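You operate a simulated robot arm through the tools that you are given. There is no shell and no other tool. Be economical: measure what you need, move in short steps, check, and stop when the job is done.

You run a simulated robot arm. Do the job below in one go: nothing can be reset, and whatever is moved stays where it is left.

TASK
Draw the tray in, swap its red spacer ring for the green one, slide it out and press READY.
Fine: the red ring goes on the table; the green lamp must be lit.
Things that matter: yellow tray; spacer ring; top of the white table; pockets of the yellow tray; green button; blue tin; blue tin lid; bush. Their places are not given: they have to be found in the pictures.

Only the result counts: the job must be done as asked and must still hold three seconds after the hand-in. Knocking over, shifting, dropping, spilling or breaking anything else fails it.

THE ROBOT
A 6-joint arm with a two-finger parallel gripper, fixed in place. Base frame: the origin is at the foot of the arm, x ahead of it, y to its left, z up. Readings come in m, degrees, newtons and seconds.
With the tool pointing down near the work surface it reaches from about 0.26 to 0.68 m from the base axis. Its first joint turns from -66.0 to 66.0 degrees. Payload 2.9 kg.
Tool frame: the origin (TCP) lies between the finger pads and is the grasp point; the fingertips stand 0.03 m ahead of it; z points along the fingers, y is the line along which they close. Largest opening 0.11 m; finger width 0.02, thickness 0.01; the body of the gripper, 0.048 by 0.112 m, starts 0.055 m behind the TCP.
Orientation is that of the tool frame in the base frame, as a unit quaternion [x, y, z, w]. With the fingers straight down and closing along the base's y, the tool's x points along the base's -x, its y along +y and its z along -z.

THE INTERFACE
- The arm moves only by the tool drive_tool. Its argument "plan" is a list of rows, each an object of numbers (a shift or turn left out is 0, a gripper value left out holds the last): "wx", "wy", "wz": the turn, a rotation vector about the tool's x, y, z in degrees; "tx", "ty", "tz": the shift along the tool's x, y, z in cm; "fingers": the opening in per cent of the stroke, from 0 (shut) to 100 (fully open). In form: [{"wx": .., "wy": .., "wz": .., "tx": .., "ty": .., "tz": .., "fingers": ..}, ...]. A call has 1 to 20 rows; each row is the pose to reach, as a shift and turn from the pose commanded when the call began, along the tool's axes at that moment. A row lasts 0.2 s, in which the tool goes at most 0.05 m and 8.6 degrees; a call with a longer step from one row to the next is refused whole, and so is a gripper value outside its range. Where a pose cannot be reached the arm comes as near as it can. A force on the tool above 70 N (or 10 N above the force at the start of the call, whichever is more), or a blocked arm, ends the call early, and 0.2 s more pass. The fingers move at their own pace (about 0.108 m/s each) and stop on an object; they squeeze with about 25 N. The grip force told is the motor's: it shows also when the fingers shut on nothing. Time passes only in rows, and 0.2 s behind the last, so rows that repeat a pose let the fingers close. It gives the time, the measured TCP pose, the force on the tool (base axes), the opening and the grip force at its end, in the units of the frame above (readings bear some noise).
- Cameras (640 x 400 px; columns grow to the right, rows downward): "scene" is fixed at [0.0786, 0.4298, 1.4015]; the picture's right is [-0.78, -0.63, 0.00], its down [-0.25, 0.31, -0.92] and it looks along [0.57, -0.71, -0.40] (base axes); focal length 314 px, centre (320, 200). "wrist" rides on the gripper at [0.072, 0.017, -0.103] in the tool frame; the picture's right is [-0.23, 0.97, 0.00], its down [-0.76, -0.18, -0.62] and it looks along [-0.61, -0.14, 0.78] (tool axes); focal length 222 px, centre (320, 200).
- get_image(camera): a new picture of that camera. The clock stands still meanwhile.
- locate(camera, pixels): there is no depth. For up to 12 entries [column, row, z] of the newest picture of that camera ("zoom" is the newest enlarged one), the place [x, y] in the base frame at which the ray of that pixel passes the height z, good to about 0.002 m. The clock stands still meanwhile.
- zoom(camera, box): a new picture of the part [left, top, right, bottom] of that camera's present view, enlarged. The clock stands still meanwhile.
- close_job(): hands the job in; it is judged then, once.

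Work in short steps. Measure before you move; look again where a grasp or a placing could have gone wrong, and mend it. You have 80 turns and 34 pictures in all, those below and enlarged ones among them. Open the gripper and draw the arm clear of the work before you hand the job in, unless the task says otherwise; then end with one line.

The tools are called after "Request:" as a command line: name --argument value ..., lists and objects as JSON in quotes. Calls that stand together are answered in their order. drive_tool: Moves the arm, as the interface text tells. Its arguments: {"type":"object","properties":{"plan":{"type":"array","items":{"type":"object","properties":{"wx":{"type":"number"},"wy":{"type":"number"},"wz":{"type":"number"},"tx":{"type":"number"},"ty":{"type":"number"},"tz":{"type":"number"},"fingers":{"type":"number"}}}}},"required":["plan"]} The other tools are called the same way: get_image (camera) takes a picture; locate (camera, pixels) gives the place at which the rays of pixels pass given heights; zoom (camera, box) takes an enlarged picture of a part of a camera's view; close_job () hands the job in.

At the start:

```text
time: 0.0
tcp_pos: [0.3712, -0.2216, 1.2336]
tcp_rot: [0.0, 1.0, 0.001, 0.0]
ft_force: [0.0, 0.0, -0.7]
opening: 0.1099
grip_force: 0.1
```

scene: 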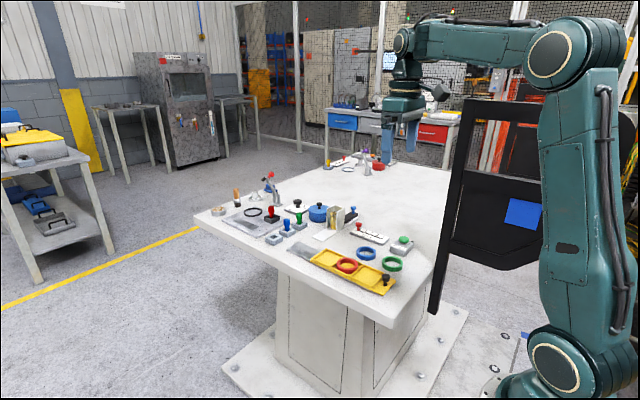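
wrist: 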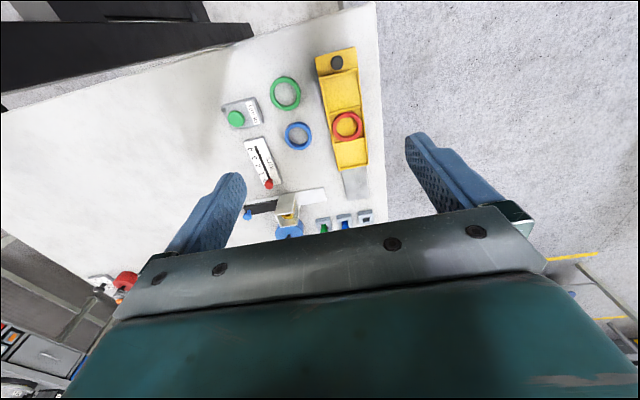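

The tray (yellow) with the red ring is at about scene (350,270); I enlarge that part to see details.

Request:
zoom --camera "scene" --box '[280, 215, 440, 315]'

Request:
zoom --camera "scene" --box '[200, 170, 360, 270]'

Request:
zoom --camera "wrist" --box '[210, 20, 402, 240]'

```text
4.00 times, centred on (360, 265) of scene
```

zoom: 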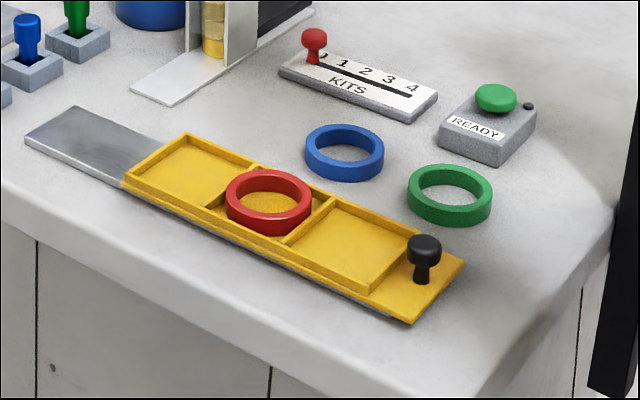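

```text
4.00 times, centred on (280, 220) of scene
```

zoom: 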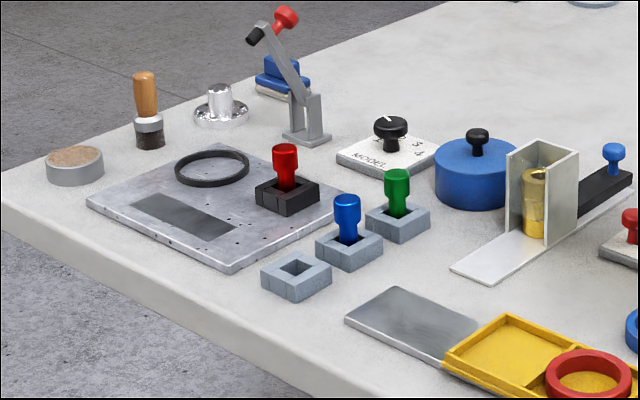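

```text
1.82 times, centred on (306, 130) of wrist
```

zoom: 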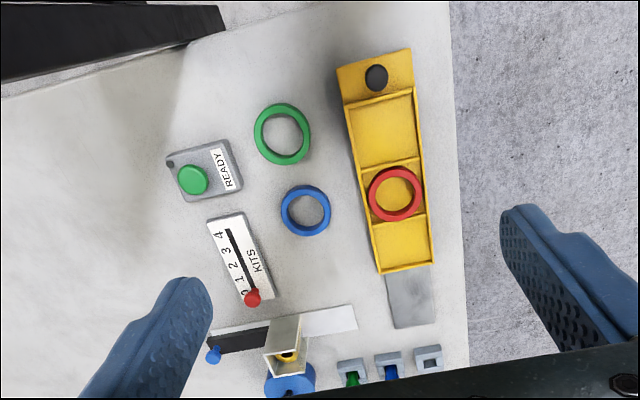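

I measure the tray's corners, its knob, the rail, the rings and the button, in the wrist zoom, at heights around the table top.

Request:
locate --camera "zoom" --pixels '[[376, 77, 0.9], [337, 68, 0.87], [411, 50, 0.87], [434, 262, 0.87], [381, 273, 0.87], [436, 320, 0.862], [395, 328, 0.862], [395, 193, 0.88], [282, 134, 0.87], [306, 210, 0.87], [193, 180, 0.89], [170, 165, 0.875]]'

Request:
zoom --camera "scene" --box '[350, 235, 430, 305]'

```text
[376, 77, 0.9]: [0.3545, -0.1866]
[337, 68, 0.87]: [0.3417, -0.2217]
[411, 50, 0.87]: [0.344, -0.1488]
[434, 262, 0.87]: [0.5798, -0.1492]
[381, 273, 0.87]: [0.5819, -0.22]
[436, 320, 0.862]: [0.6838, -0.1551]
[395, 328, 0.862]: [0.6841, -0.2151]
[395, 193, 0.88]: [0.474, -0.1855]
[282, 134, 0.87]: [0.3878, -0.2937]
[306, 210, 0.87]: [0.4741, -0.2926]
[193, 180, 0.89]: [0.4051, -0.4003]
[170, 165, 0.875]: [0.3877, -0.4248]
```

```text
5.71 times, centred on (390, 270) of scene
```

zoom: 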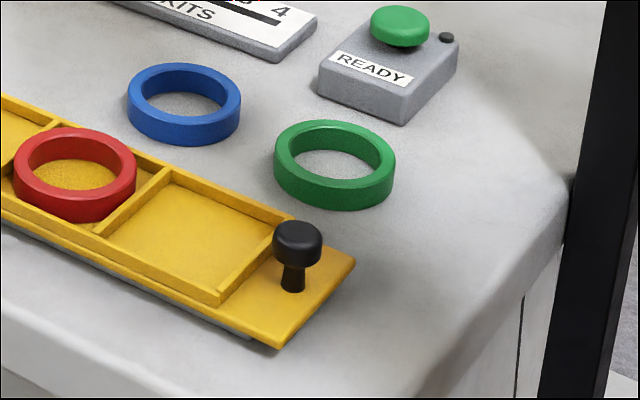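

I triangulate the heights using the same zoom: knob head (297,232), foot (292,288), red and green ring tops and bottoms, button top (400,18).

Request:
locate --camera "zoom" --pixels '[[297, 232, 0.9], [297, 232, 0.91], [292, 290, 0.867], [280, 348, 0.867], [356, 263, 0.867], [255, 340, 0.86], [335, 155, 0.88], [335, 155, 0.87], [75, 165, 0.88], [75, 165, 0.89], [400, 20, 0.89], [400, 20, 0.9]]'

```text
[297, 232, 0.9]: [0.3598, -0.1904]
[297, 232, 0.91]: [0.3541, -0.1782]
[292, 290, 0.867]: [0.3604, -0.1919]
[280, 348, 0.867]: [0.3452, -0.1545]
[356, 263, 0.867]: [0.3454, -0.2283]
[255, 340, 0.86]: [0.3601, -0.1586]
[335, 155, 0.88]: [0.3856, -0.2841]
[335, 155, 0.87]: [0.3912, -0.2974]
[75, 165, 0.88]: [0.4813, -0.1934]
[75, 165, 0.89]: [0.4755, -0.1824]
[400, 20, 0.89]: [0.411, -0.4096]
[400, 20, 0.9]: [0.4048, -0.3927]
```

The knob is at about (0.357,-0.187), top z≈0.904. I go above it, to z≈0.98, with the fingers part closed, and look.

Request:
drive_tool --plan '[{"tx": 0.5, "ty": 1, "tz": 4, "fingers": 50}, {"tx": 0.8, "ty": 2, "tz": 8.5}, {"tx": 1.1, "ty": 3, "tz": 13}, {"tx": 1.4, "ty": 3.5, "tz": 17.5}, {"tx": 1.4, "ty": 3.5, "tz": 21.5}, {"tx": 1.4, "ty": 3.5, "tz": 25}, {"tx": 1.4, "ty": 3.5, "tz": 25}]'

Request:
get_image --camera "wrist"

```text
time: 1.6
tcp_pos: [0.3573, -0.1866, 0.9818]
tcp_rot: [0.0, 1.0, 0.0, 0.0]
ft_force: [-0.1, -0.6, 0.6]
opening: 0.0551
grip_force: 0.1
```

```text
27 pictures are left
```

wrist: 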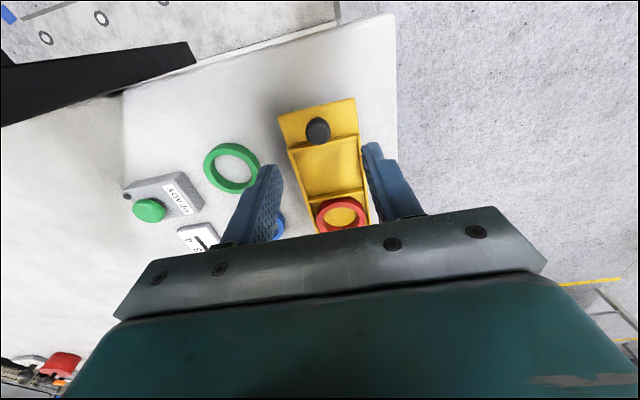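

Knob head is at (318,130). I check it, and ring and button positions, with this closer view.

Request:
locate --camera "wrist" --pixels '[[318, 128, 0.904], [306, 128, 0.9], [330, 128, 0.9], [231, 167, 0.87], [231, 165, 0.88], [149, 209, 0.895], [340, 214, 0.882], [278, 115, 0.868], [355, 98, 0.868], [204, 170, 0.88], [258, 160, 0.88]]'

Request:
zoom --camera "scene" --box '[320, 225, 420, 295]'

```text
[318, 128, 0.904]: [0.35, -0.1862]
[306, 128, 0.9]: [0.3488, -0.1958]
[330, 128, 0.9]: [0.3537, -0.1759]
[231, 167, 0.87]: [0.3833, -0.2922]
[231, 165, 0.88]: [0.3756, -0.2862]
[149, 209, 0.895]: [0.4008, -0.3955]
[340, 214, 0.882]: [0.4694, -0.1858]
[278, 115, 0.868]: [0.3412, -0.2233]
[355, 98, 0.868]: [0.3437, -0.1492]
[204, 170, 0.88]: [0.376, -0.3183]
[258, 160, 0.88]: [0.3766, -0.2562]
```

```text
5.71 times, centred on (370, 260) of scene
```

zoom: 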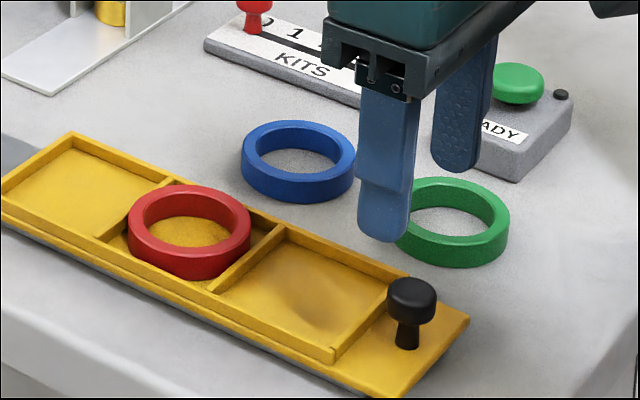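

The knob head is near (0.353,-0.186), z 0.89–0.905. I lower so the fingertips stop at z≈0.876 and close.

Request:
drive_tool --plan '[{"tx": 0.4, "tz": 3}, {"tx": 0.4, "tz": 6}, {"tx": 0.4, "tz": 7.6}, {"tx": 0.4, "tz": 7.6, "fingers": 0}, {"tx": 0.4, "tz": 7.6}, {"tx": 0.4, "tz": 7.6}]'

```text
time: 3.0
tcp_pos: [0.3513, -0.1879, 0.9077]
tcp_rot: [0.002, 1.0, 0.0, 0.0]
ft_force: [0.6, -10.3, -10.0]
opening: 0.021
grip_force: 44.7
```

The knob is gripped (0.021 m). I pull the tray toward the arm, slowly, to feel for a stop.

Request:
drive_tool --plan '[{"tx": 1}, {"tx": 2}, {"tx": 3}, {"tx": 4}, {"tx": 5}, {"tx": 5}]'

Request:
get_image --camera "scene"

```text
time: 4.4
tcp_pos: [0.3017, -0.1852, 0.907]
tcp_rot: [0.0, 1.0, 0.0, 0.0]
ft_force: [-0.5, 0.3, -0.2]
opening: 0.0
grip_force: 37.9
```

```text
25 pictures are left
```

scene: 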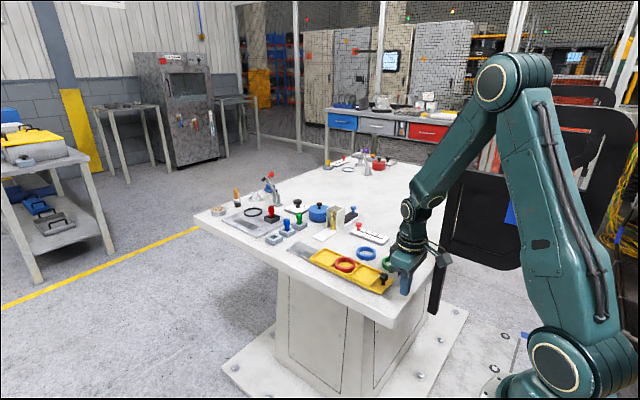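

The fingers slipped off the knob (opening 0), so the tray may already be at its inner stop or be stuck. I look closer.

Request:
zoom --camera "scene" --box '[280, 225, 420, 305]'

Request:
get_image --camera "wrist"

```text
4.57 times, centred on (350, 265) of scene
```

zoom: 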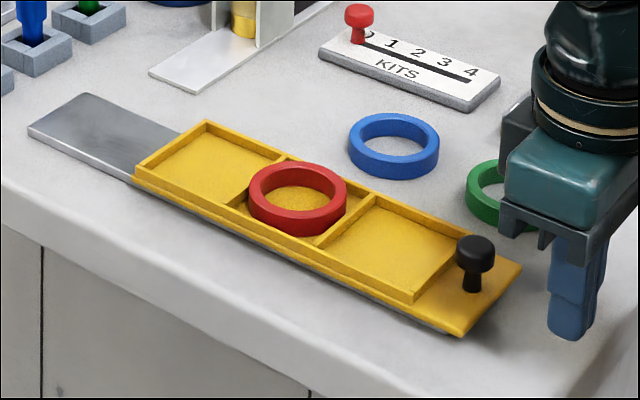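

```text
23 pictures are left
```

wrist: 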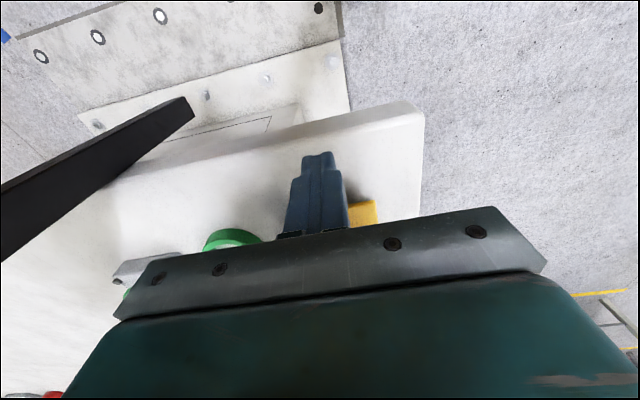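

I compare the tray's present place with the first measurement.

Request:
locate --camera "zoom" --pixels '[[472, 290, 0.867], [462, 336, 0.867], [522, 265, 0.867], [132, 178, 0.867], [28, 130, 0.862], [470, 242, 0.904], [440, 328, 0.86]]'

```text
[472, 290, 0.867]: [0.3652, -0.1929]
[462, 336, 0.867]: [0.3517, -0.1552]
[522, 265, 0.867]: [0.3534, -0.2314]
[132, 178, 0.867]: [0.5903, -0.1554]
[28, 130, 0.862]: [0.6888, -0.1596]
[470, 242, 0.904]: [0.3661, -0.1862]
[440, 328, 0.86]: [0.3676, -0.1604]
```

Relative to the rail the tray hasn't moved. I regrip, better centred on the knob (x≈0.358), and pull only a little to read the force.

Request:
drive_tool --plan '[{"fingers": 50}, {"tx": -1, "tz": -0.1}, {"tx": -3, "tz": -0.1}, {"tx": -5, "tz": -0.1}, {"tx": -5.6, "tz": -0.1}, {"tx": -5.6, "tz": -0.1, "fingers": 0}, {"tx": -5.6, "tz": -0.1}, {"tx": -5.6, "tz": -0.1}]'

Request:
drive_tool --plan '[{"tx": 0.3}, {"tx": 0.6}, {"tx": 0.6}]'

```text
time: 6.2
tcp_pos: [0.3573, -0.1881, 0.9099]
tcp_rot: [0.002, 1.0, -0.002, 0.0]
ft_force: [1.4, -19.9, -6.3]
opening: 0.0216
grip_force: 45.2
```

```text
time: 7.0
tcp_pos: [0.3522, -0.1888, 0.9087]
tcp_rot: [0.002, 1.0, -0.002, -0.001]
ft_force: [2.0, -26.6, -16.7]
opening: 0.0212
grip_force: 44.9
```

Side force −27 N shows the knob sits more to −y; I shift the command that way, and then compare in the same zoom box.

Request:
drive_tool --plan '[{"ty": -0.4, "tz": 0.2}, {"ty": -0.4, "tz": 0.2}]'

Request:
zoom --camera "scene" --box '[280, 225, 420, 305]'

```text
time: 7.6
tcp_pos: [0.3535, -0.1879, 0.9099]
tcp_rot: [-0.002, 1.0, 0.001, 0.002]
ft_force: [-0.4, 5.4, 36.0]
opening: 0.0212
grip_force: 44.7
```

```text
4.57 times, centred on (350, 265) of scene
```

zoom: 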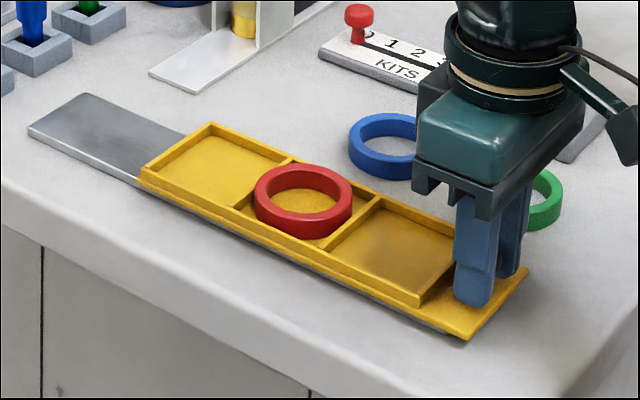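

The tray has moved about 5 mm (corner 132→139 px), so it does slide. I take out the vertical load and keep pulling slowly.

Request:
drive_tool --plan '[{"tz": -0.2}, {"tx": 0.3, "tz": -0.2}, {"tx": 0.6, "tz": -0.2}, {"tx": 0.9, "tz": -0.2}, {"tx": 1.2, "tz": -0.2}, {"tx": 1.5, "tz": -0.2}, {"tx": 1.5, "tz": -0.2}]'

Request:
zoom --camera "scene" --box '[280, 225, 420, 305]'

```text
time: 9.2
tcp_pos: [0.3375, -0.1917, 0.9098]
tcp_rot: [0.001, 1.0, 0.0, -0.002]
ft_force: [0.4, -0.8, -0.4]
opening: 0.0
grip_force: 37.2
```

```text
4.57 times, centred on (350, 265) of scene
```

zoom: 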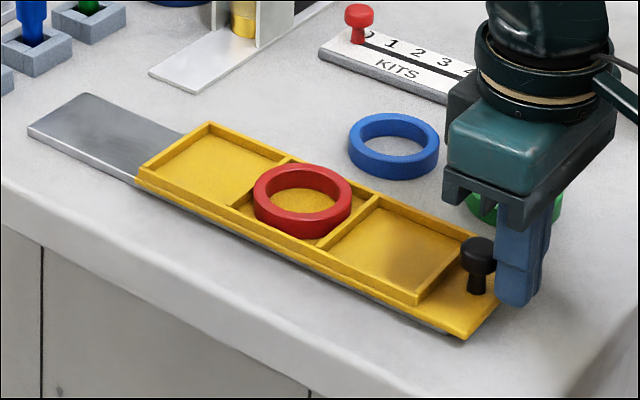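

It slipped again, with the tray back within a few mm of its start: either an inner stop or stiff friction. I test this by pushing the knob from behind (+x side) with shut fingers, reading the force.

Request:
drive_tool --plan '[{"tz": -4}, {"tz": -4.5, "tx": -2.5, "ty": 0.3}, {"tz": -4.5, "tx": -5.4, "ty": 0.3}, {"tz": -2, "tx": -5.4, "ty": 0.3}, {"tz": -0.2, "tx": -5.4, "ty": 0.3}, {"tz": -0.2, "tx": -5.4, "ty": 0.3}]'

Request:
drive_tool --plan '[{"tx": 0.3}, {"tx": 0.6}, {"tx": 0.9}, {"tx": 1.2}, {"tx": 1.5}, {"tx": 1.5}]'

Request:
zoom --camera "scene" --box '[280, 225, 420, 305]'

```text
time: 10.6
tcp_pos: [0.3911, -0.1866, 0.9121]
tcp_rot: [0.0, 1.0, -0.002, 0.002]
ft_force: [-1.0, 5.0, 20.5]
opening: 0.0001
grip_force: 37.3
```

```text
time: 12.0
tcp_pos: [0.3782, -0.1875, 0.9141]
tcp_rot: [0.0, 1.0, -0.001, 0.002]
ft_force: [15.0, 1.4, 27.5]
opening: 0.0
grip_force: 37.7
```

```text
4.57 times, centred on (350, 265) of scene
```

zoom: 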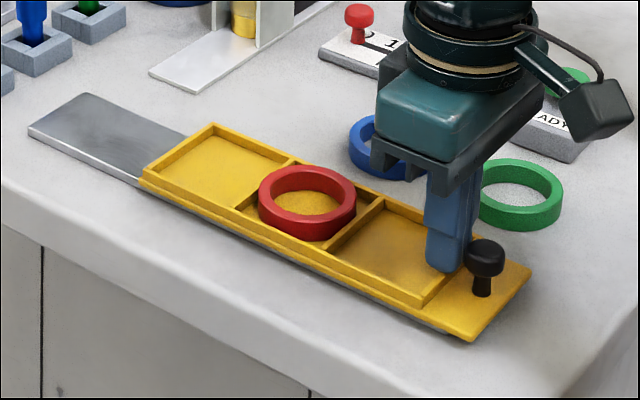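

The tray moves (corner 136→141 px) at about 15 N. I raise a few mm to stop dragging on the pocket wall and keep pushing toward the arm.

Request:
drive_tool --plan '[{"tz": -0.3}, {"tz": -0.3, "tx": 0.3}, {"tz": -0.3, "tx": 0.6}, {"tz": -0.3, "tx": 0.9}, {"tz": -0.3, "tx": 1.2}, {"tz": -0.3, "tx": 1.5}, {"tz": -0.3, "tx": 1.5}]'

Request:
zoom --camera "scene" --box '[280, 225, 420, 305]'

```text
time: 13.3
tcp_pos: [0.3753, -0.1868, 0.9174]
tcp_rot: [-0.007, 1.0, -0.003, 0.019]
ft_force: [9.8, 1.4, -1.8]
opening: 0.0002
grip_force: 37.7
stopped in row 6: the force on the tool passed its limit (the readings are from after the stop); the commanded pose is now the measured one
```

```text
4.57 times, centred on (350, 265) of scene
```

zoom: 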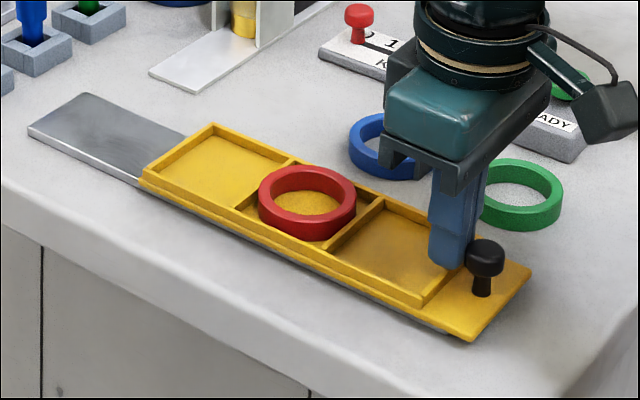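

A hard stop: the tray is already at its near limit. So its travel must be the other way, along the free rail (+x). I go over the knob and push from the near side, gently.

Request:
drive_tool --plan '[{"tx": -0.3, "tz": -2}, {"tz": -4}, {"tx": 2.5, "tz": -4}, {"tx": 5.2, "tz": -4}, {"tx": 5.2, "tz": -2}, {"tx": 5.2, "tz": 0.2}, {"tx": 5.2, "tz": 0.2}]'

Request:
drive_tool --plan '[{"tx": -0.5}, {"tx": -1}, {"tx": -1.5}, {"tx": -2}, {"tx": -2.5}, {"tx": -3}, {"tx": -3}]'

Request:
zoom --camera "scene" --box '[280, 225, 420, 305]'

```text
time: 14.9
tcp_pos: [0.3219, -0.1873, 0.9128]
tcp_rot: [-0.006, 1.0, -0.002, 0.016]
ft_force: [0.2, 0.7, -0.5]
opening: 0.0
grip_force: 38.2
```

```text
time: 16.5
tcp_pos: [0.3539, -0.1881, 0.914]
tcp_rot: [-0.006, 1.0, -0.002, 0.017]
ft_force: [-0.4, 0.5, 0.2]
opening: 0.0002
grip_force: 37.8
```

```text
4.57 times, centred on (350, 265) of scene
```

zoom: 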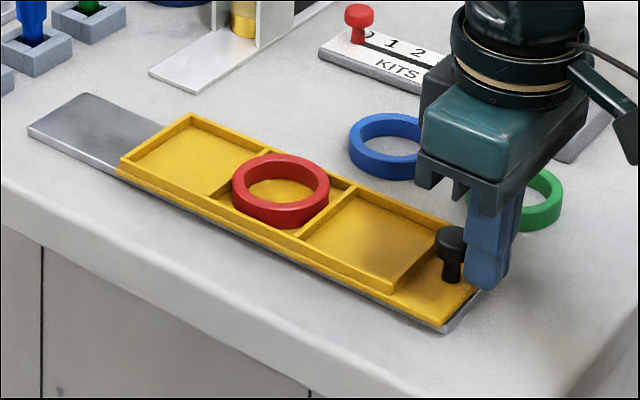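

The tray slides freely to +x (no force). I go on to its far stop in 5 mm steps.

Request:
drive_tool --plan '[{"tx": -0.6}, {"tx": -1.2}, {"tx": -1.8}, {"tx": -2.4}, {"tx": -3.0}, {"tx": -3.6}, {"tx": -4.2}, {"tx": -4.8}, {"tx": -5.4}, {"tx": -6}, {"tx": -6.6}, {"tx": -7.2}, {"tx": -7.8}, {"tx": -8.4}, {"tx": -9}]'

Request:
get_image --camera "scene"

```text
time: 19.7
tcp_pos: [0.4346, -0.186, 0.9159]
tcp_rot: [-0.002, 1.0, 0.0, 0.008]
ft_force: [-46.4, -4.2, 19.6]
opening: 0.0
grip_force: 37.3
```

```text
17 pictures are left
```

scene: 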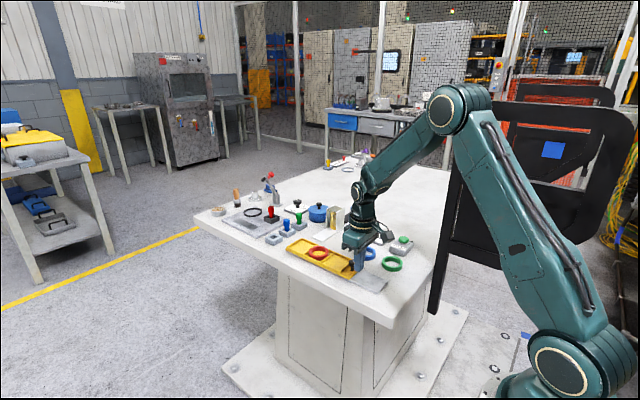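

The far stop is reached (−46 N). I back off, rise, and go above the red ring at about (0.57,-0.187) to look.

Request:
drive_tool --plan '[{"tx": 1}, {"tx": 1, "tz": -4}, {"tx": 0, "tz": -7, "fingers": 80}, {"tx": -4.5, "tz": -9}, {"tx": -9, "tz": -9}, {"tx": -13.5, "tz": -9}, {"tx": -13.5, "tz": -9}]'

Request:
get_image --camera "wrist"

Request:
zoom --camera "scene" --box '[280, 225, 420, 305]'

```text
time: 21.3
tcp_pos: [0.5746, -0.1846, 1.012]
tcp_rot: [-0.005, 1.0, -0.002, 0.016]
ft_force: [-0.2, 0.7, 0.2]
opening: 0.0881
grip_force: 0.0
```

```text
16 pictures are left
```

wrist: 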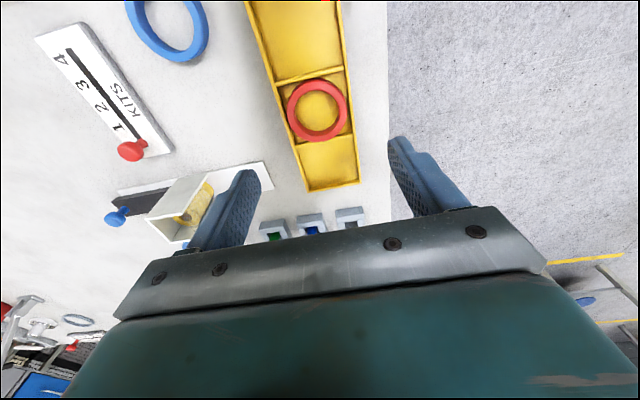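

```text
4.57 times, centred on (350, 265) of scene
```

zoom: 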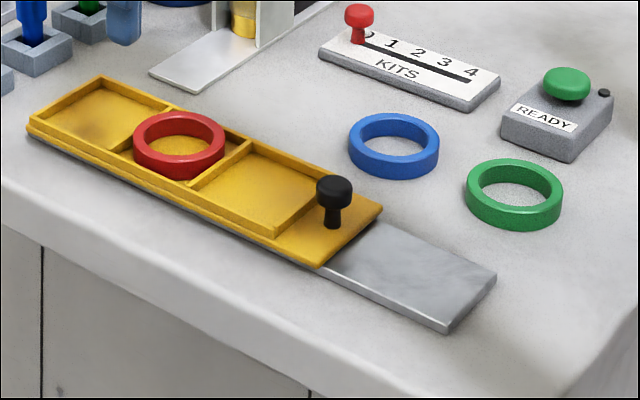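

Tray is at the far end of the rail. I measure the red ring (wrist centre (317,110)) and its edges, and the pocket walls.

Request:
locate --camera "wrist" --pixels '[[317, 110, 0.88], [317, 110, 0.89], [287, 114, 0.89], [348, 106, 0.89], [275, 84, 0.88], [344, 68, 0.88], [297, 145, 0.88], [356, 133, 0.88], [308, 190, 0.875], [360, 182, 0.875]]'

Request:
locate --camera "zoom" --pixels '[[179, 141, 0.88], [179, 141, 0.885], [179, 141, 0.89], [179, 178, 0.88], [28, 132, 0.87], [323, 263, 0.87], [515, 190, 0.88], [515, 190, 0.875]]'

```text
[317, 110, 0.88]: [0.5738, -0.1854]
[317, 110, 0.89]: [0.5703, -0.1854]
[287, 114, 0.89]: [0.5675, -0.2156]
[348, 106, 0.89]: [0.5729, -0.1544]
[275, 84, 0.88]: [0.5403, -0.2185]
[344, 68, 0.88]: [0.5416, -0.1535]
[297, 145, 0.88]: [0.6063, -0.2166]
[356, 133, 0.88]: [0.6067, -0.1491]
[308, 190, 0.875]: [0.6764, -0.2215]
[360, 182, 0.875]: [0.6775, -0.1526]
```

```text
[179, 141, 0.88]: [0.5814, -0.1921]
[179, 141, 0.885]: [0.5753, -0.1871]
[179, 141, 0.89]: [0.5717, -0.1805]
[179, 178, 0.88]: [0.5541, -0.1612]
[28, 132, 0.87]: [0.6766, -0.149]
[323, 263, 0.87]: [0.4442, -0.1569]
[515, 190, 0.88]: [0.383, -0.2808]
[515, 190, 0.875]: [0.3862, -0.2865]
```

Red ring: centre (0.573,-0.1855), diameter ≈0.061, top z≈0.886. I right the tool's slight tilt and then descend so the tips stop just above the tray walls.

Request:
drive_tool --plan '[{"wy": 1.8, "wz": 0.6}, {"wy": 1.8, "wz": 0.6}]'

```text
time: 21.9
tcp_pos: [0.5767, -0.1856, 1.0107]
tcp_rot: [-0.002, 1.0, -0.002, 0.0]
ft_force: [-0.2, -0.1, 0.7]
opening: 0.088
grip_force: 0.1
```

Tilt is gone. I shift 3 mm back in x and descend to TCP z≈0.911, then close.

Request:
drive_tool --plan '[{"tx": 0.3, "tz": 3}, {"tx": 0.3, "tz": 6}, {"tx": 0.3, "tz": 8.5}, {"tx": 0.3, "tz": 9.9}, {"tx": 0.3, "tz": 9.9}, {"tx": 0.3, "tz": 9.9, "fingers": 20}, {"tx": 0.3, "tz": 9.9}, {"tx": 0.3, "tz": 9.9}]'

Request:
zoom --camera "scene" --box '[280, 225, 420, 305]'

```text
time: 23.7
tcp_pos: [0.5722, -0.185, 0.9133]
tcp_rot: [0.0, 1.0, -0.004, 0.002]
ft_force: [-0.5, -1.8, 3.3]
opening: 0.0585
grip_force: 24.9
```

```text
4.57 times, centred on (350, 265) of scene
```

zoom: 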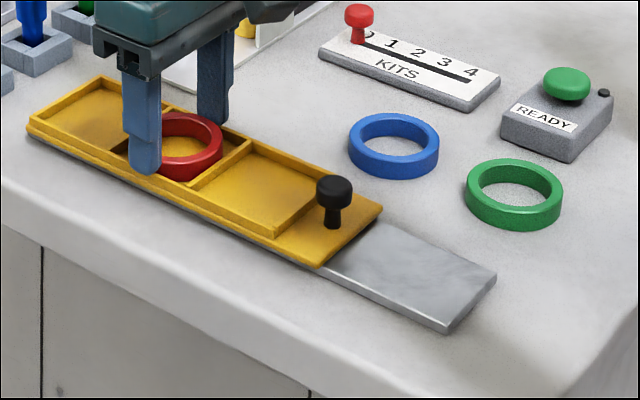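

The ring is gripped (0.0585 m). I lift it a little and check the grip before travelling.

Request:
drive_tool --plan '[{"tz": -0.7}, {"tz": -2}, {"tz": -5}, {"tz": -9}, {"tz": -12}, {"tz": -12}]'

Request:
get_image --camera "wrist"

```text
time: 25.1
tcp_pos: [0.5719, -0.1849, 1.0335]
tcp_rot: [-0.001, 1.0, -0.002, 0.001]
ft_force: [0.0, -0.6, 0.6]
opening: 0.0582
grip_force: 24.8
```

```text
13 pictures are left
```

wrist: 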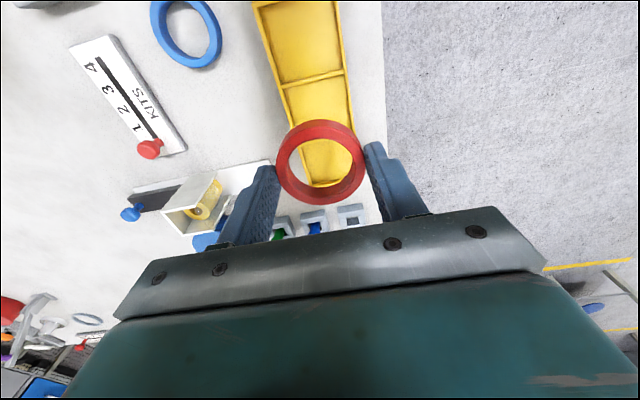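

The red ring is well held. I carry it to the free table spot near (0.46,-0.475), and look before lowering.

Request:
drive_tool --plan '[{"tx": 2, "ty": -4}, {"tx": 4, "ty": -8}, {"tx": 6, "ty": -12}, {"tx": 8, "ty": -16}, {"tx": 9.5, "ty": -20}, {"tx": 11, "ty": -24}, {"tx": 11.2, "ty": -27}, {"tx": 11.2, "ty": -29}, {"tx": 11.2, "ty": -29}]'

Request:
get_image --camera "scene"

```text
time: 27.1
tcp_pos: [0.4575, -0.4749, 1.0326]
tcp_rot: [-0.001, 1.0, -0.002, 0.001]
ft_force: [0.0, -0.1, -1.0]
opening: 0.0585
grip_force: 24.3
```

```text
12 pictures are left
```

scene: 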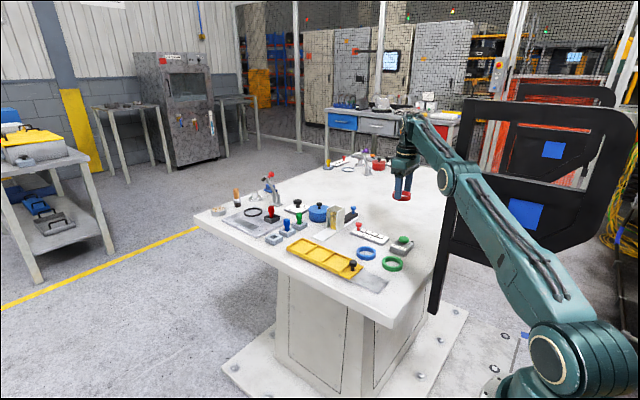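

The spot below is clear. I lower to touch (expected TCP z≈0.904) and stop on contact.

Request:
drive_tool --plan '[{"tz": 4}, {"tz": 8}, {"tz": 11}, {"tz": 12}, {"tz": 12.4}, {"tz": 12.7}, {"tz": 12.7}]'

```text
time: 28.7
tcp_pos: [0.4597, -0.4748, 0.9052]
tcp_rot: [0.0, 1.0, -0.001, 0.001]
ft_force: [0.1, -0.9, -0.8]
opening: 0.0585
grip_force: 24.3
```

No contact yet; I go on in 1 mm steps.

Request:
drive_tool --plan '[{"tz": 0.1}, {"tz": 0.2}, {"tz": 0.3}, {"tz": 0.3}]'

```text
time: 29.7
tcp_pos: [0.4608, -0.4756, 0.9032]
tcp_rot: [0.0, 1.0, -0.002, 0.0]
ft_force: [-1.4, -0.7, -0.4]
opening: 0.0583
grip_force: 25.2
```

Request:
drive_tool --plan '[{"tz": 0.1}, {"tz": 0.2}, {"tz": 0.3}, {"tz": 0.3}]'

```text
time: 30.7
tcp_pos: [0.4591, -0.4751, 0.9003]
tcp_rot: [-0.001, 1.0, -0.001, 0.001]
ft_force: [1.0, -0.2, -0.2]
opening: 0.0584
grip_force: 24.9
```

Still none at 0.9003; two more small moves.

Request:
drive_tool --plan '[{"tz": 0.1}, {"tz": 0.2}, {"tz": 0.3}, {"tz": 0.3}]'

```text
time: 31.7
tcp_pos: [0.46, -0.4762, 0.898]
tcp_rot: [0.001, 1.0, -0.003, 0.002]
ft_force: [-1.7, -0.5, 7.5]
opening: 0.0585
grip_force: 24.9
```

Contact (7.5 N) at TCP 0.898: so a ring stands 0.0375 m below the TCP with this grip. I release and rise.

Request:
drive_tool --plan '[{"fingers": 85}, {"fingers": 85}, {"tz": -3}, {"tz": -7}, {"tz": -11}, {"tz": -11}]'

Request:
zoom --camera "scene" --box '[340, 180, 440, 280]'

```text
time: 33.1
tcp_pos: [0.4611, -0.4749, 1.0061]
tcp_rot: [-0.001, 1.0, -0.002, 0.001]
ft_force: [-0.2, 0.4, -1.2]
opening: 0.0935
grip_force: 0.2
```

```text
4.00 times, centred on (390, 230) of scene
```

zoom: 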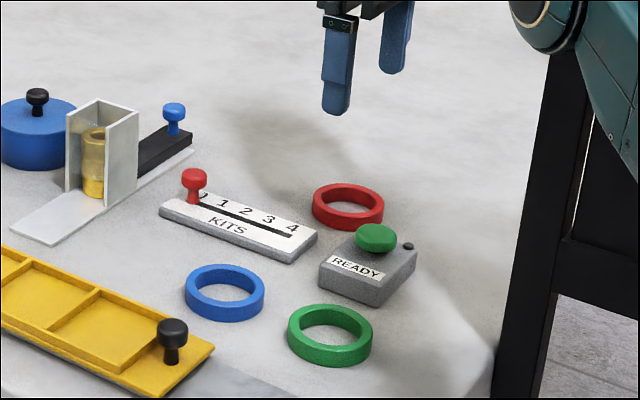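

Red lies on the table. Next I go above the green ring, near (0.384,-0.289), and look with the wrist camera.

Request:
drive_tool --plan '[{"tx": 1.5, "ty": 4}, {"tx": 3, "ty": 8}, {"tx": 5, "ty": 12}, {"tx": 7, "ty": 16}, {"tx": 7.8, "ty": 18.6}, {"tx": 7.8, "ty": 18.6}]'

Request:
get_image --camera "wrist"

```text
time: 34.5
tcp_pos: [0.3825, -0.2872, 1.0043]
tcp_rot: [0.0, 1.0, -0.002, 0.002]
ft_force: [0.4, 0.3, 0.3]
opening: 0.0935
grip_force: 0.1
```

```text
10 pictures are left
```

wrist: 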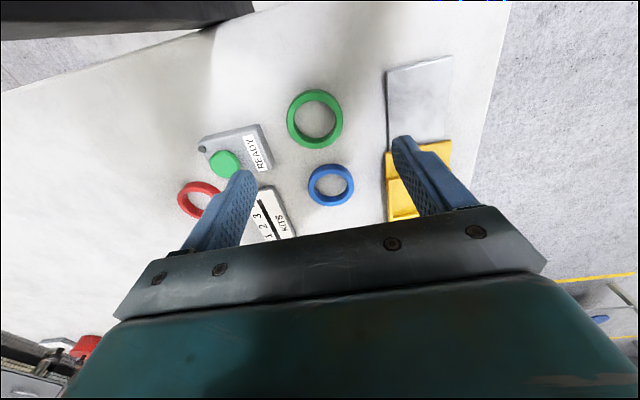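

Request:
locate --camera "wrist" --pixels '[[315, 118, 0.876], [287, 121, 0.876], [343, 115, 0.876], [315, 90, 0.876], [315, 147, 0.87], [226, 163, 0.895], [449, 140, 0.872], [388, 153, 0.872]]'

```text
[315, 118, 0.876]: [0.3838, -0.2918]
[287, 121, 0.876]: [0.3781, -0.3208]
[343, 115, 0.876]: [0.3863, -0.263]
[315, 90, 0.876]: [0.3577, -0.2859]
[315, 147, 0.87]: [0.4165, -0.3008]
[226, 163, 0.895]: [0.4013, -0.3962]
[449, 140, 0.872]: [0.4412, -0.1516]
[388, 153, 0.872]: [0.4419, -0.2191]
```

Green ring centre ≈(0.384,-0.292). I descend with 75 % opening to TCP z≈0.899 and close.

Request:
drive_tool --plan '[{"tx": -0.15, "ty": -0.45, "tz": 3, "fingers": 75}, {"tx": -0.15, "ty": -0.45, "tz": 6}, {"tx": -0.15, "ty": -0.45, "tz": 9}, {"tx": -0.15, "ty": -0.45, "tz": 10.5}, {"tx": -0.15, "ty": -0.45, "tz": 10.5}, {"tx": -0.15, "ty": -0.45, "tz": 10.5, "fingers": 20}, {"tx": -0.15, "ty": -0.45, "tz": 10.5}, {"tx": -0.15, "ty": -0.45, "tz": 10.5}]'

```text
time: 36.3
tcp_pos: [0.3839, -0.2942, 0.9007]
tcp_rot: [0.0, 1.0, -0.002, 0.001]
ft_force: [-0.5, 0.1, -1.1]
opening: 0.0584
grip_force: 24.9
```

Gripped (0.0584 m). I lift and carry it to over the middle pocket (0.573,-0.185).

Request:
drive_tool --plan '[{"tz": -1}, {"tz": -5}, {"tz": -9.5}, {"tx": -4, "ty": 2.5, "tz": -9.5}, {"tx": -8, "ty": 5, "tz": -9.5}, {"tx": -12, "ty": 7.5, "tz": -9.5}, {"tx": -16, "ty": 9.5, "tz": -9.5}, {"tx": -18.9, "ty": 10.9, "tz": -9.5}, {"tx": -18.9, "ty": 10.9, "tz": -9.5}]'

Request:
get_image --camera "wrist"

```text
time: 38.3
tcp_pos: [0.5729, -0.1834, 0.9987]
tcp_rot: [-0.001, 1.0, -0.001, 0.001]
ft_force: [0.2, 0.2, -0.1]
opening: 0.0583
grip_force: 25.0
```

```text
9 pictures are left
```

wrist: 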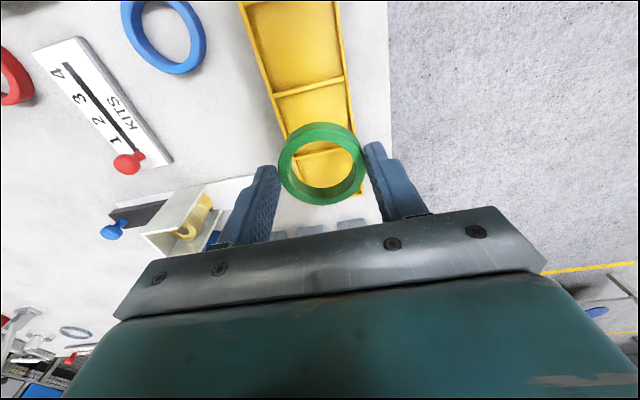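

I check the held ring's centre (322,162) against the pocket dividers (near (309,88), far (316,152)).

Request:
locate --camera "wrist" --pixels '[[322, 160, 0.975], [279, 163, 0.975], [365, 156, 0.975], [309, 86, 0.88], [320, 153, 0.88], [320, 149, 0.88]]'

```text
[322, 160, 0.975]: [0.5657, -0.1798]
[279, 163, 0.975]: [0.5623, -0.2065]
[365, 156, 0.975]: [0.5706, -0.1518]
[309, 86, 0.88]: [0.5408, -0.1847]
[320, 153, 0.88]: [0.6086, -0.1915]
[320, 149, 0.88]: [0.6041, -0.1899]
```

The green ring sits in the hand as the red one did, so the same TCP (0.572,-0.185) suits. I lower toward z≈0.9175.

Request:
drive_tool --plan '[{"tx": 0.05, "ty": -0.16, "tz": 3}, {"tx": 0.05, "ty": -0.16, "tz": 5.5}, {"tx": 0.05, "ty": -0.16, "tz": 7}, {"tx": 0.05, "ty": -0.16, "tz": 7.6}, {"tx": 0.05, "ty": -0.16, "tz": 8.0}, {"tx": 0.05, "ty": -0.16, "tz": 8.2}, {"tx": 0.05, "ty": -0.16, "tz": 8.2}]'

Request:
zoom --camera "scene" --box '[280, 225, 380, 285]'

```text
time: 39.9
tcp_pos: [0.572, -0.1867, 0.916]
tcp_rot: [0.0, 1.0, -0.003, 0.002]
ft_force: [0.4, -0.1, 17.8]
opening: 0.0587
grip_force: 24.8
```

```text
6.40 times, centred on (330, 255) of scene
```

zoom: 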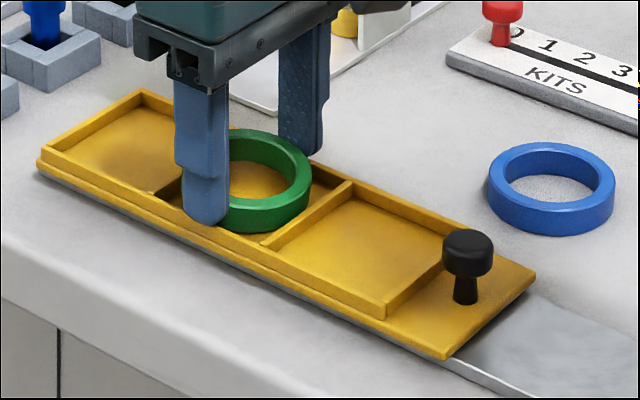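

Contact (17.8 N) at about the expected height; the ring looks seated. I release and rise, then look.

Request:
drive_tool --plan '[{"tz": -0.1, "fingers": 70}, {"tz": -0.1, "fingers": 80}, {"tz": -3}, {"tz": -7}, {"tz": -9}, {"tz": -9}]'

Request:
get_image --camera "wrist"

```text
time: 41.3
tcp_pos: [0.5715, -0.1848, 1.0049]
tcp_rot: [-0.001, 1.0, -0.002, 0.001]
ft_force: [-0.4, 0.7, 0.2]
opening: 0.0882
grip_force: 0.1
```

```text
7 pictures are left
```

wrist: 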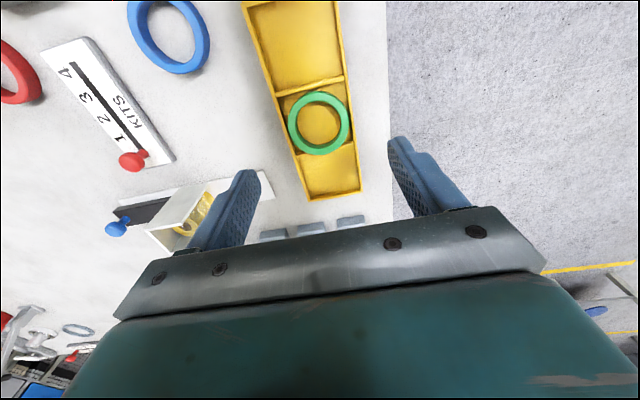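

Green is seated in the middle pocket. Now I slide the tray back to its near (original) end: shut fingers go behind the knob (x≈0.486, z≈0.918) and push.

Request:
drive_tool --plan '[{"tx": 4, "fingers": 0}, {"tx": 8.4, "ty": -0.2}, {"tx": 8.4, "ty": -0.2, "tz": 4}, {"tx": 8.4, "ty": -0.2, "tz": 7.5}, {"tx": 8.4, "ty": -0.2, "tz": 8.7}, {"tx": 8.4, "ty": -0.2, "tz": 8.7}]'

Request:
drive_tool --plan '[{"tx": 0.5}, {"tx": 1}, {"tx": 1.5}, {"tx": 2}, {"tx": 2.6}, {"tx": 3.2}, {"tx": 3.8}, {"tx": 4.4}, {"tx": 5}, {"tx": 5.6}, {"tx": 6.2}, {"tx": 6.8}, {"tx": 7.4}, {"tx": 8}, {"tx": 8.6}, {"tx": 9.2}, {"tx": 9.8}, {"tx": 10.2}, {"tx": 10.6}, {"tx": 10.6}]'

```text
time: 42.7
tcp_pos: [0.4872, -0.1873, 0.9168]
tcp_rot: [0.0, 1.0, -0.002, 0.001]
ft_force: [0.0, -0.1, 0.4]
opening: 0.0
grip_force: 24.7
```

```text
time: 46.9
tcp_pos: [0.3814, -0.1895, 0.9164]
tcp_rot: [0.0, 1.0, -0.001, 0.001]
ft_force: [0.0, 0.0, 1.6]
opening: 0.0002
grip_force: 24.4
```

I push on in small steps until the stop is felt.

Request:
drive_tool --plan '[{"tx": 0.2}, {"tx": 0.4}, {"tx": 0.6}, {"tx": 0.8}, {"tx": 0.8}]'

Request:
zoom --camera "scene" --box '[280, 225, 420, 305]'

```text
time: 48.1
tcp_pos: [0.3766, -0.1882, 0.9179]
tcp_rot: [-0.001, 1.0, -0.003, 0.006]
ft_force: [25.7, 1.5, -9.8]
opening: 0.0001
grip_force: 25.2
```

```text
4.57 times, centred on (350, 265) of scene
```

zoom: 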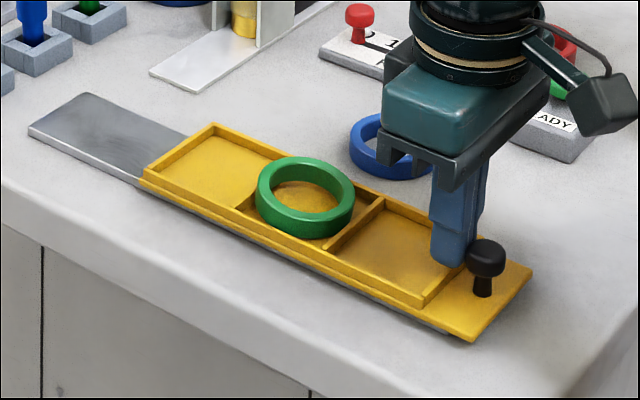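

The tray is at the near stop (25.7 N; corner (141,180) as before). I back off, lift, and go to above the READY button (0.404,-0.397).

Request:
drive_tool --plan '[{"tx": -0.7}, {"tx": -0.7, "tz": -3}, {"tx": -0.7, "tz": -6}, {"tx": -1.5, "ty": -4, "tz": -6}, {"tx": -2.5, "ty": -8, "tz": -6}, {"tx": -3.2, "ty": -12, "tz": -6}, {"tx": -3.2, "ty": -16.5, "tz": -6}, {"tx": -3.2, "ty": -20.9, "tz": -6}, {"tx": -3.2, "ty": -20.9, "tz": -6}]'

Request:
zoom --camera "scene" --box '[340, 215, 440, 285]'

```text
time: 50.1
tcp_pos: [0.4057, -0.4003, 0.9802]
tcp_rot: [-0.001, 1.0, -0.002, 0.0]
ft_force: [0.1, -0.7, 0.0]
opening: 0.0002
grip_force: 25.1
```

```text
5.71 times, centred on (390, 250) of scene
```

zoom: 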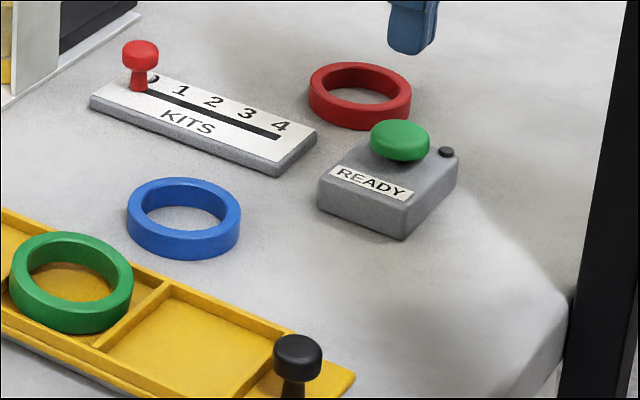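

Tips are over the button, lamp still dark at (446,152). I press down gently to TCP z≈0.920.

Request:
drive_tool --plan '[{"tz": 3}, {"tz": 4.5}, {"tz": 5.2}, {"tz": 5.6}, {"tz": 6.0}, {"tz": 6.0}]'

Request:
zoom --camera "scene" --box '[340, 215, 440, 285]'

```text
time: 51.5
tcp_pos: [0.4059, -0.3971, 0.9205]
tcp_rot: [0.0, 1.0, -0.004, 0.002]
ft_force: [-7.5, 5.0, 25.7]
opening: 0.0
grip_force: 25.7
```

```text
5.71 times, centred on (390, 250) of scene
```

zoom: 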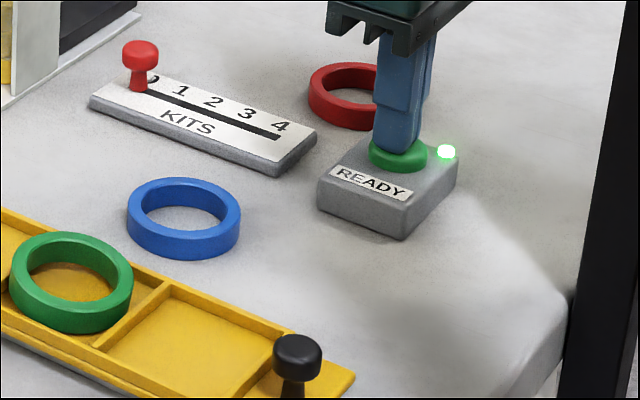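

The lamp is lit green at (446,152). I lift off, open the gripper clear of the work, and check it stays lit.

Request:
drive_tool --plan '[{"tz": -1.5}, {"tz": -5}, {"tz": -9}, {"tz": -13}, {"tz": -17, "fingers": 60}, {"tz": -20}, {"tz": -20}, {"tz": -20}, {"tz": -20}, {"tz": -20}]'

Request:
get_image --camera "scene"

Request:
zoom --camera "scene" --box '[300, 215, 440, 300]'

```text
time: 53.7
tcp_pos: [0.4044, -0.3954, 1.1166]
tcp_rot: [0.0, 1.0, -0.002, 0.001]
ft_force: [0.2, 0.6, -0.7]
opening: 0.0661
grip_force: 0.0
```

```text
3 pictures are left
```

scene: 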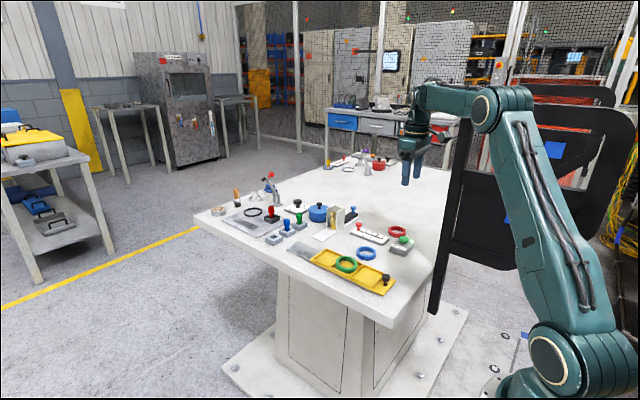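

```text
4.57 times, centred on (370, 258) of scene
```

zoom: 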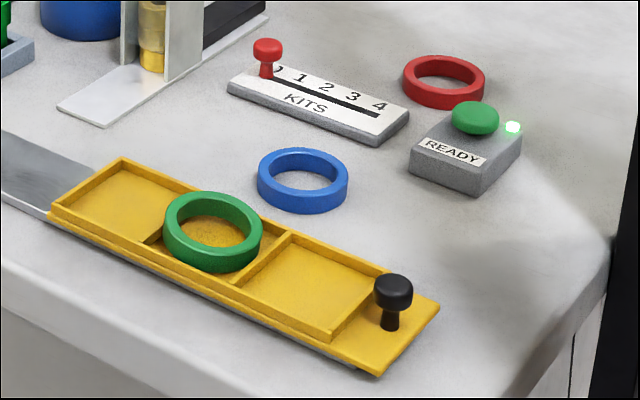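

The lamp stays lit, the green ring is in the tray's pocket, the tray is at its outer stop and the red ring is on the table. I hand in.

Request:
close_job

```text
The job is handed in.
```

The job is handed in: the green ring is in the tray's middle pocket, the red ring is on the table, the tray is out and the READY lamp is lit green. I took "out" to be the end nearest the arm, because the tray started hard against that stop and only slid the other way. I couldn't confirm that the lamp depends on the tray's position.
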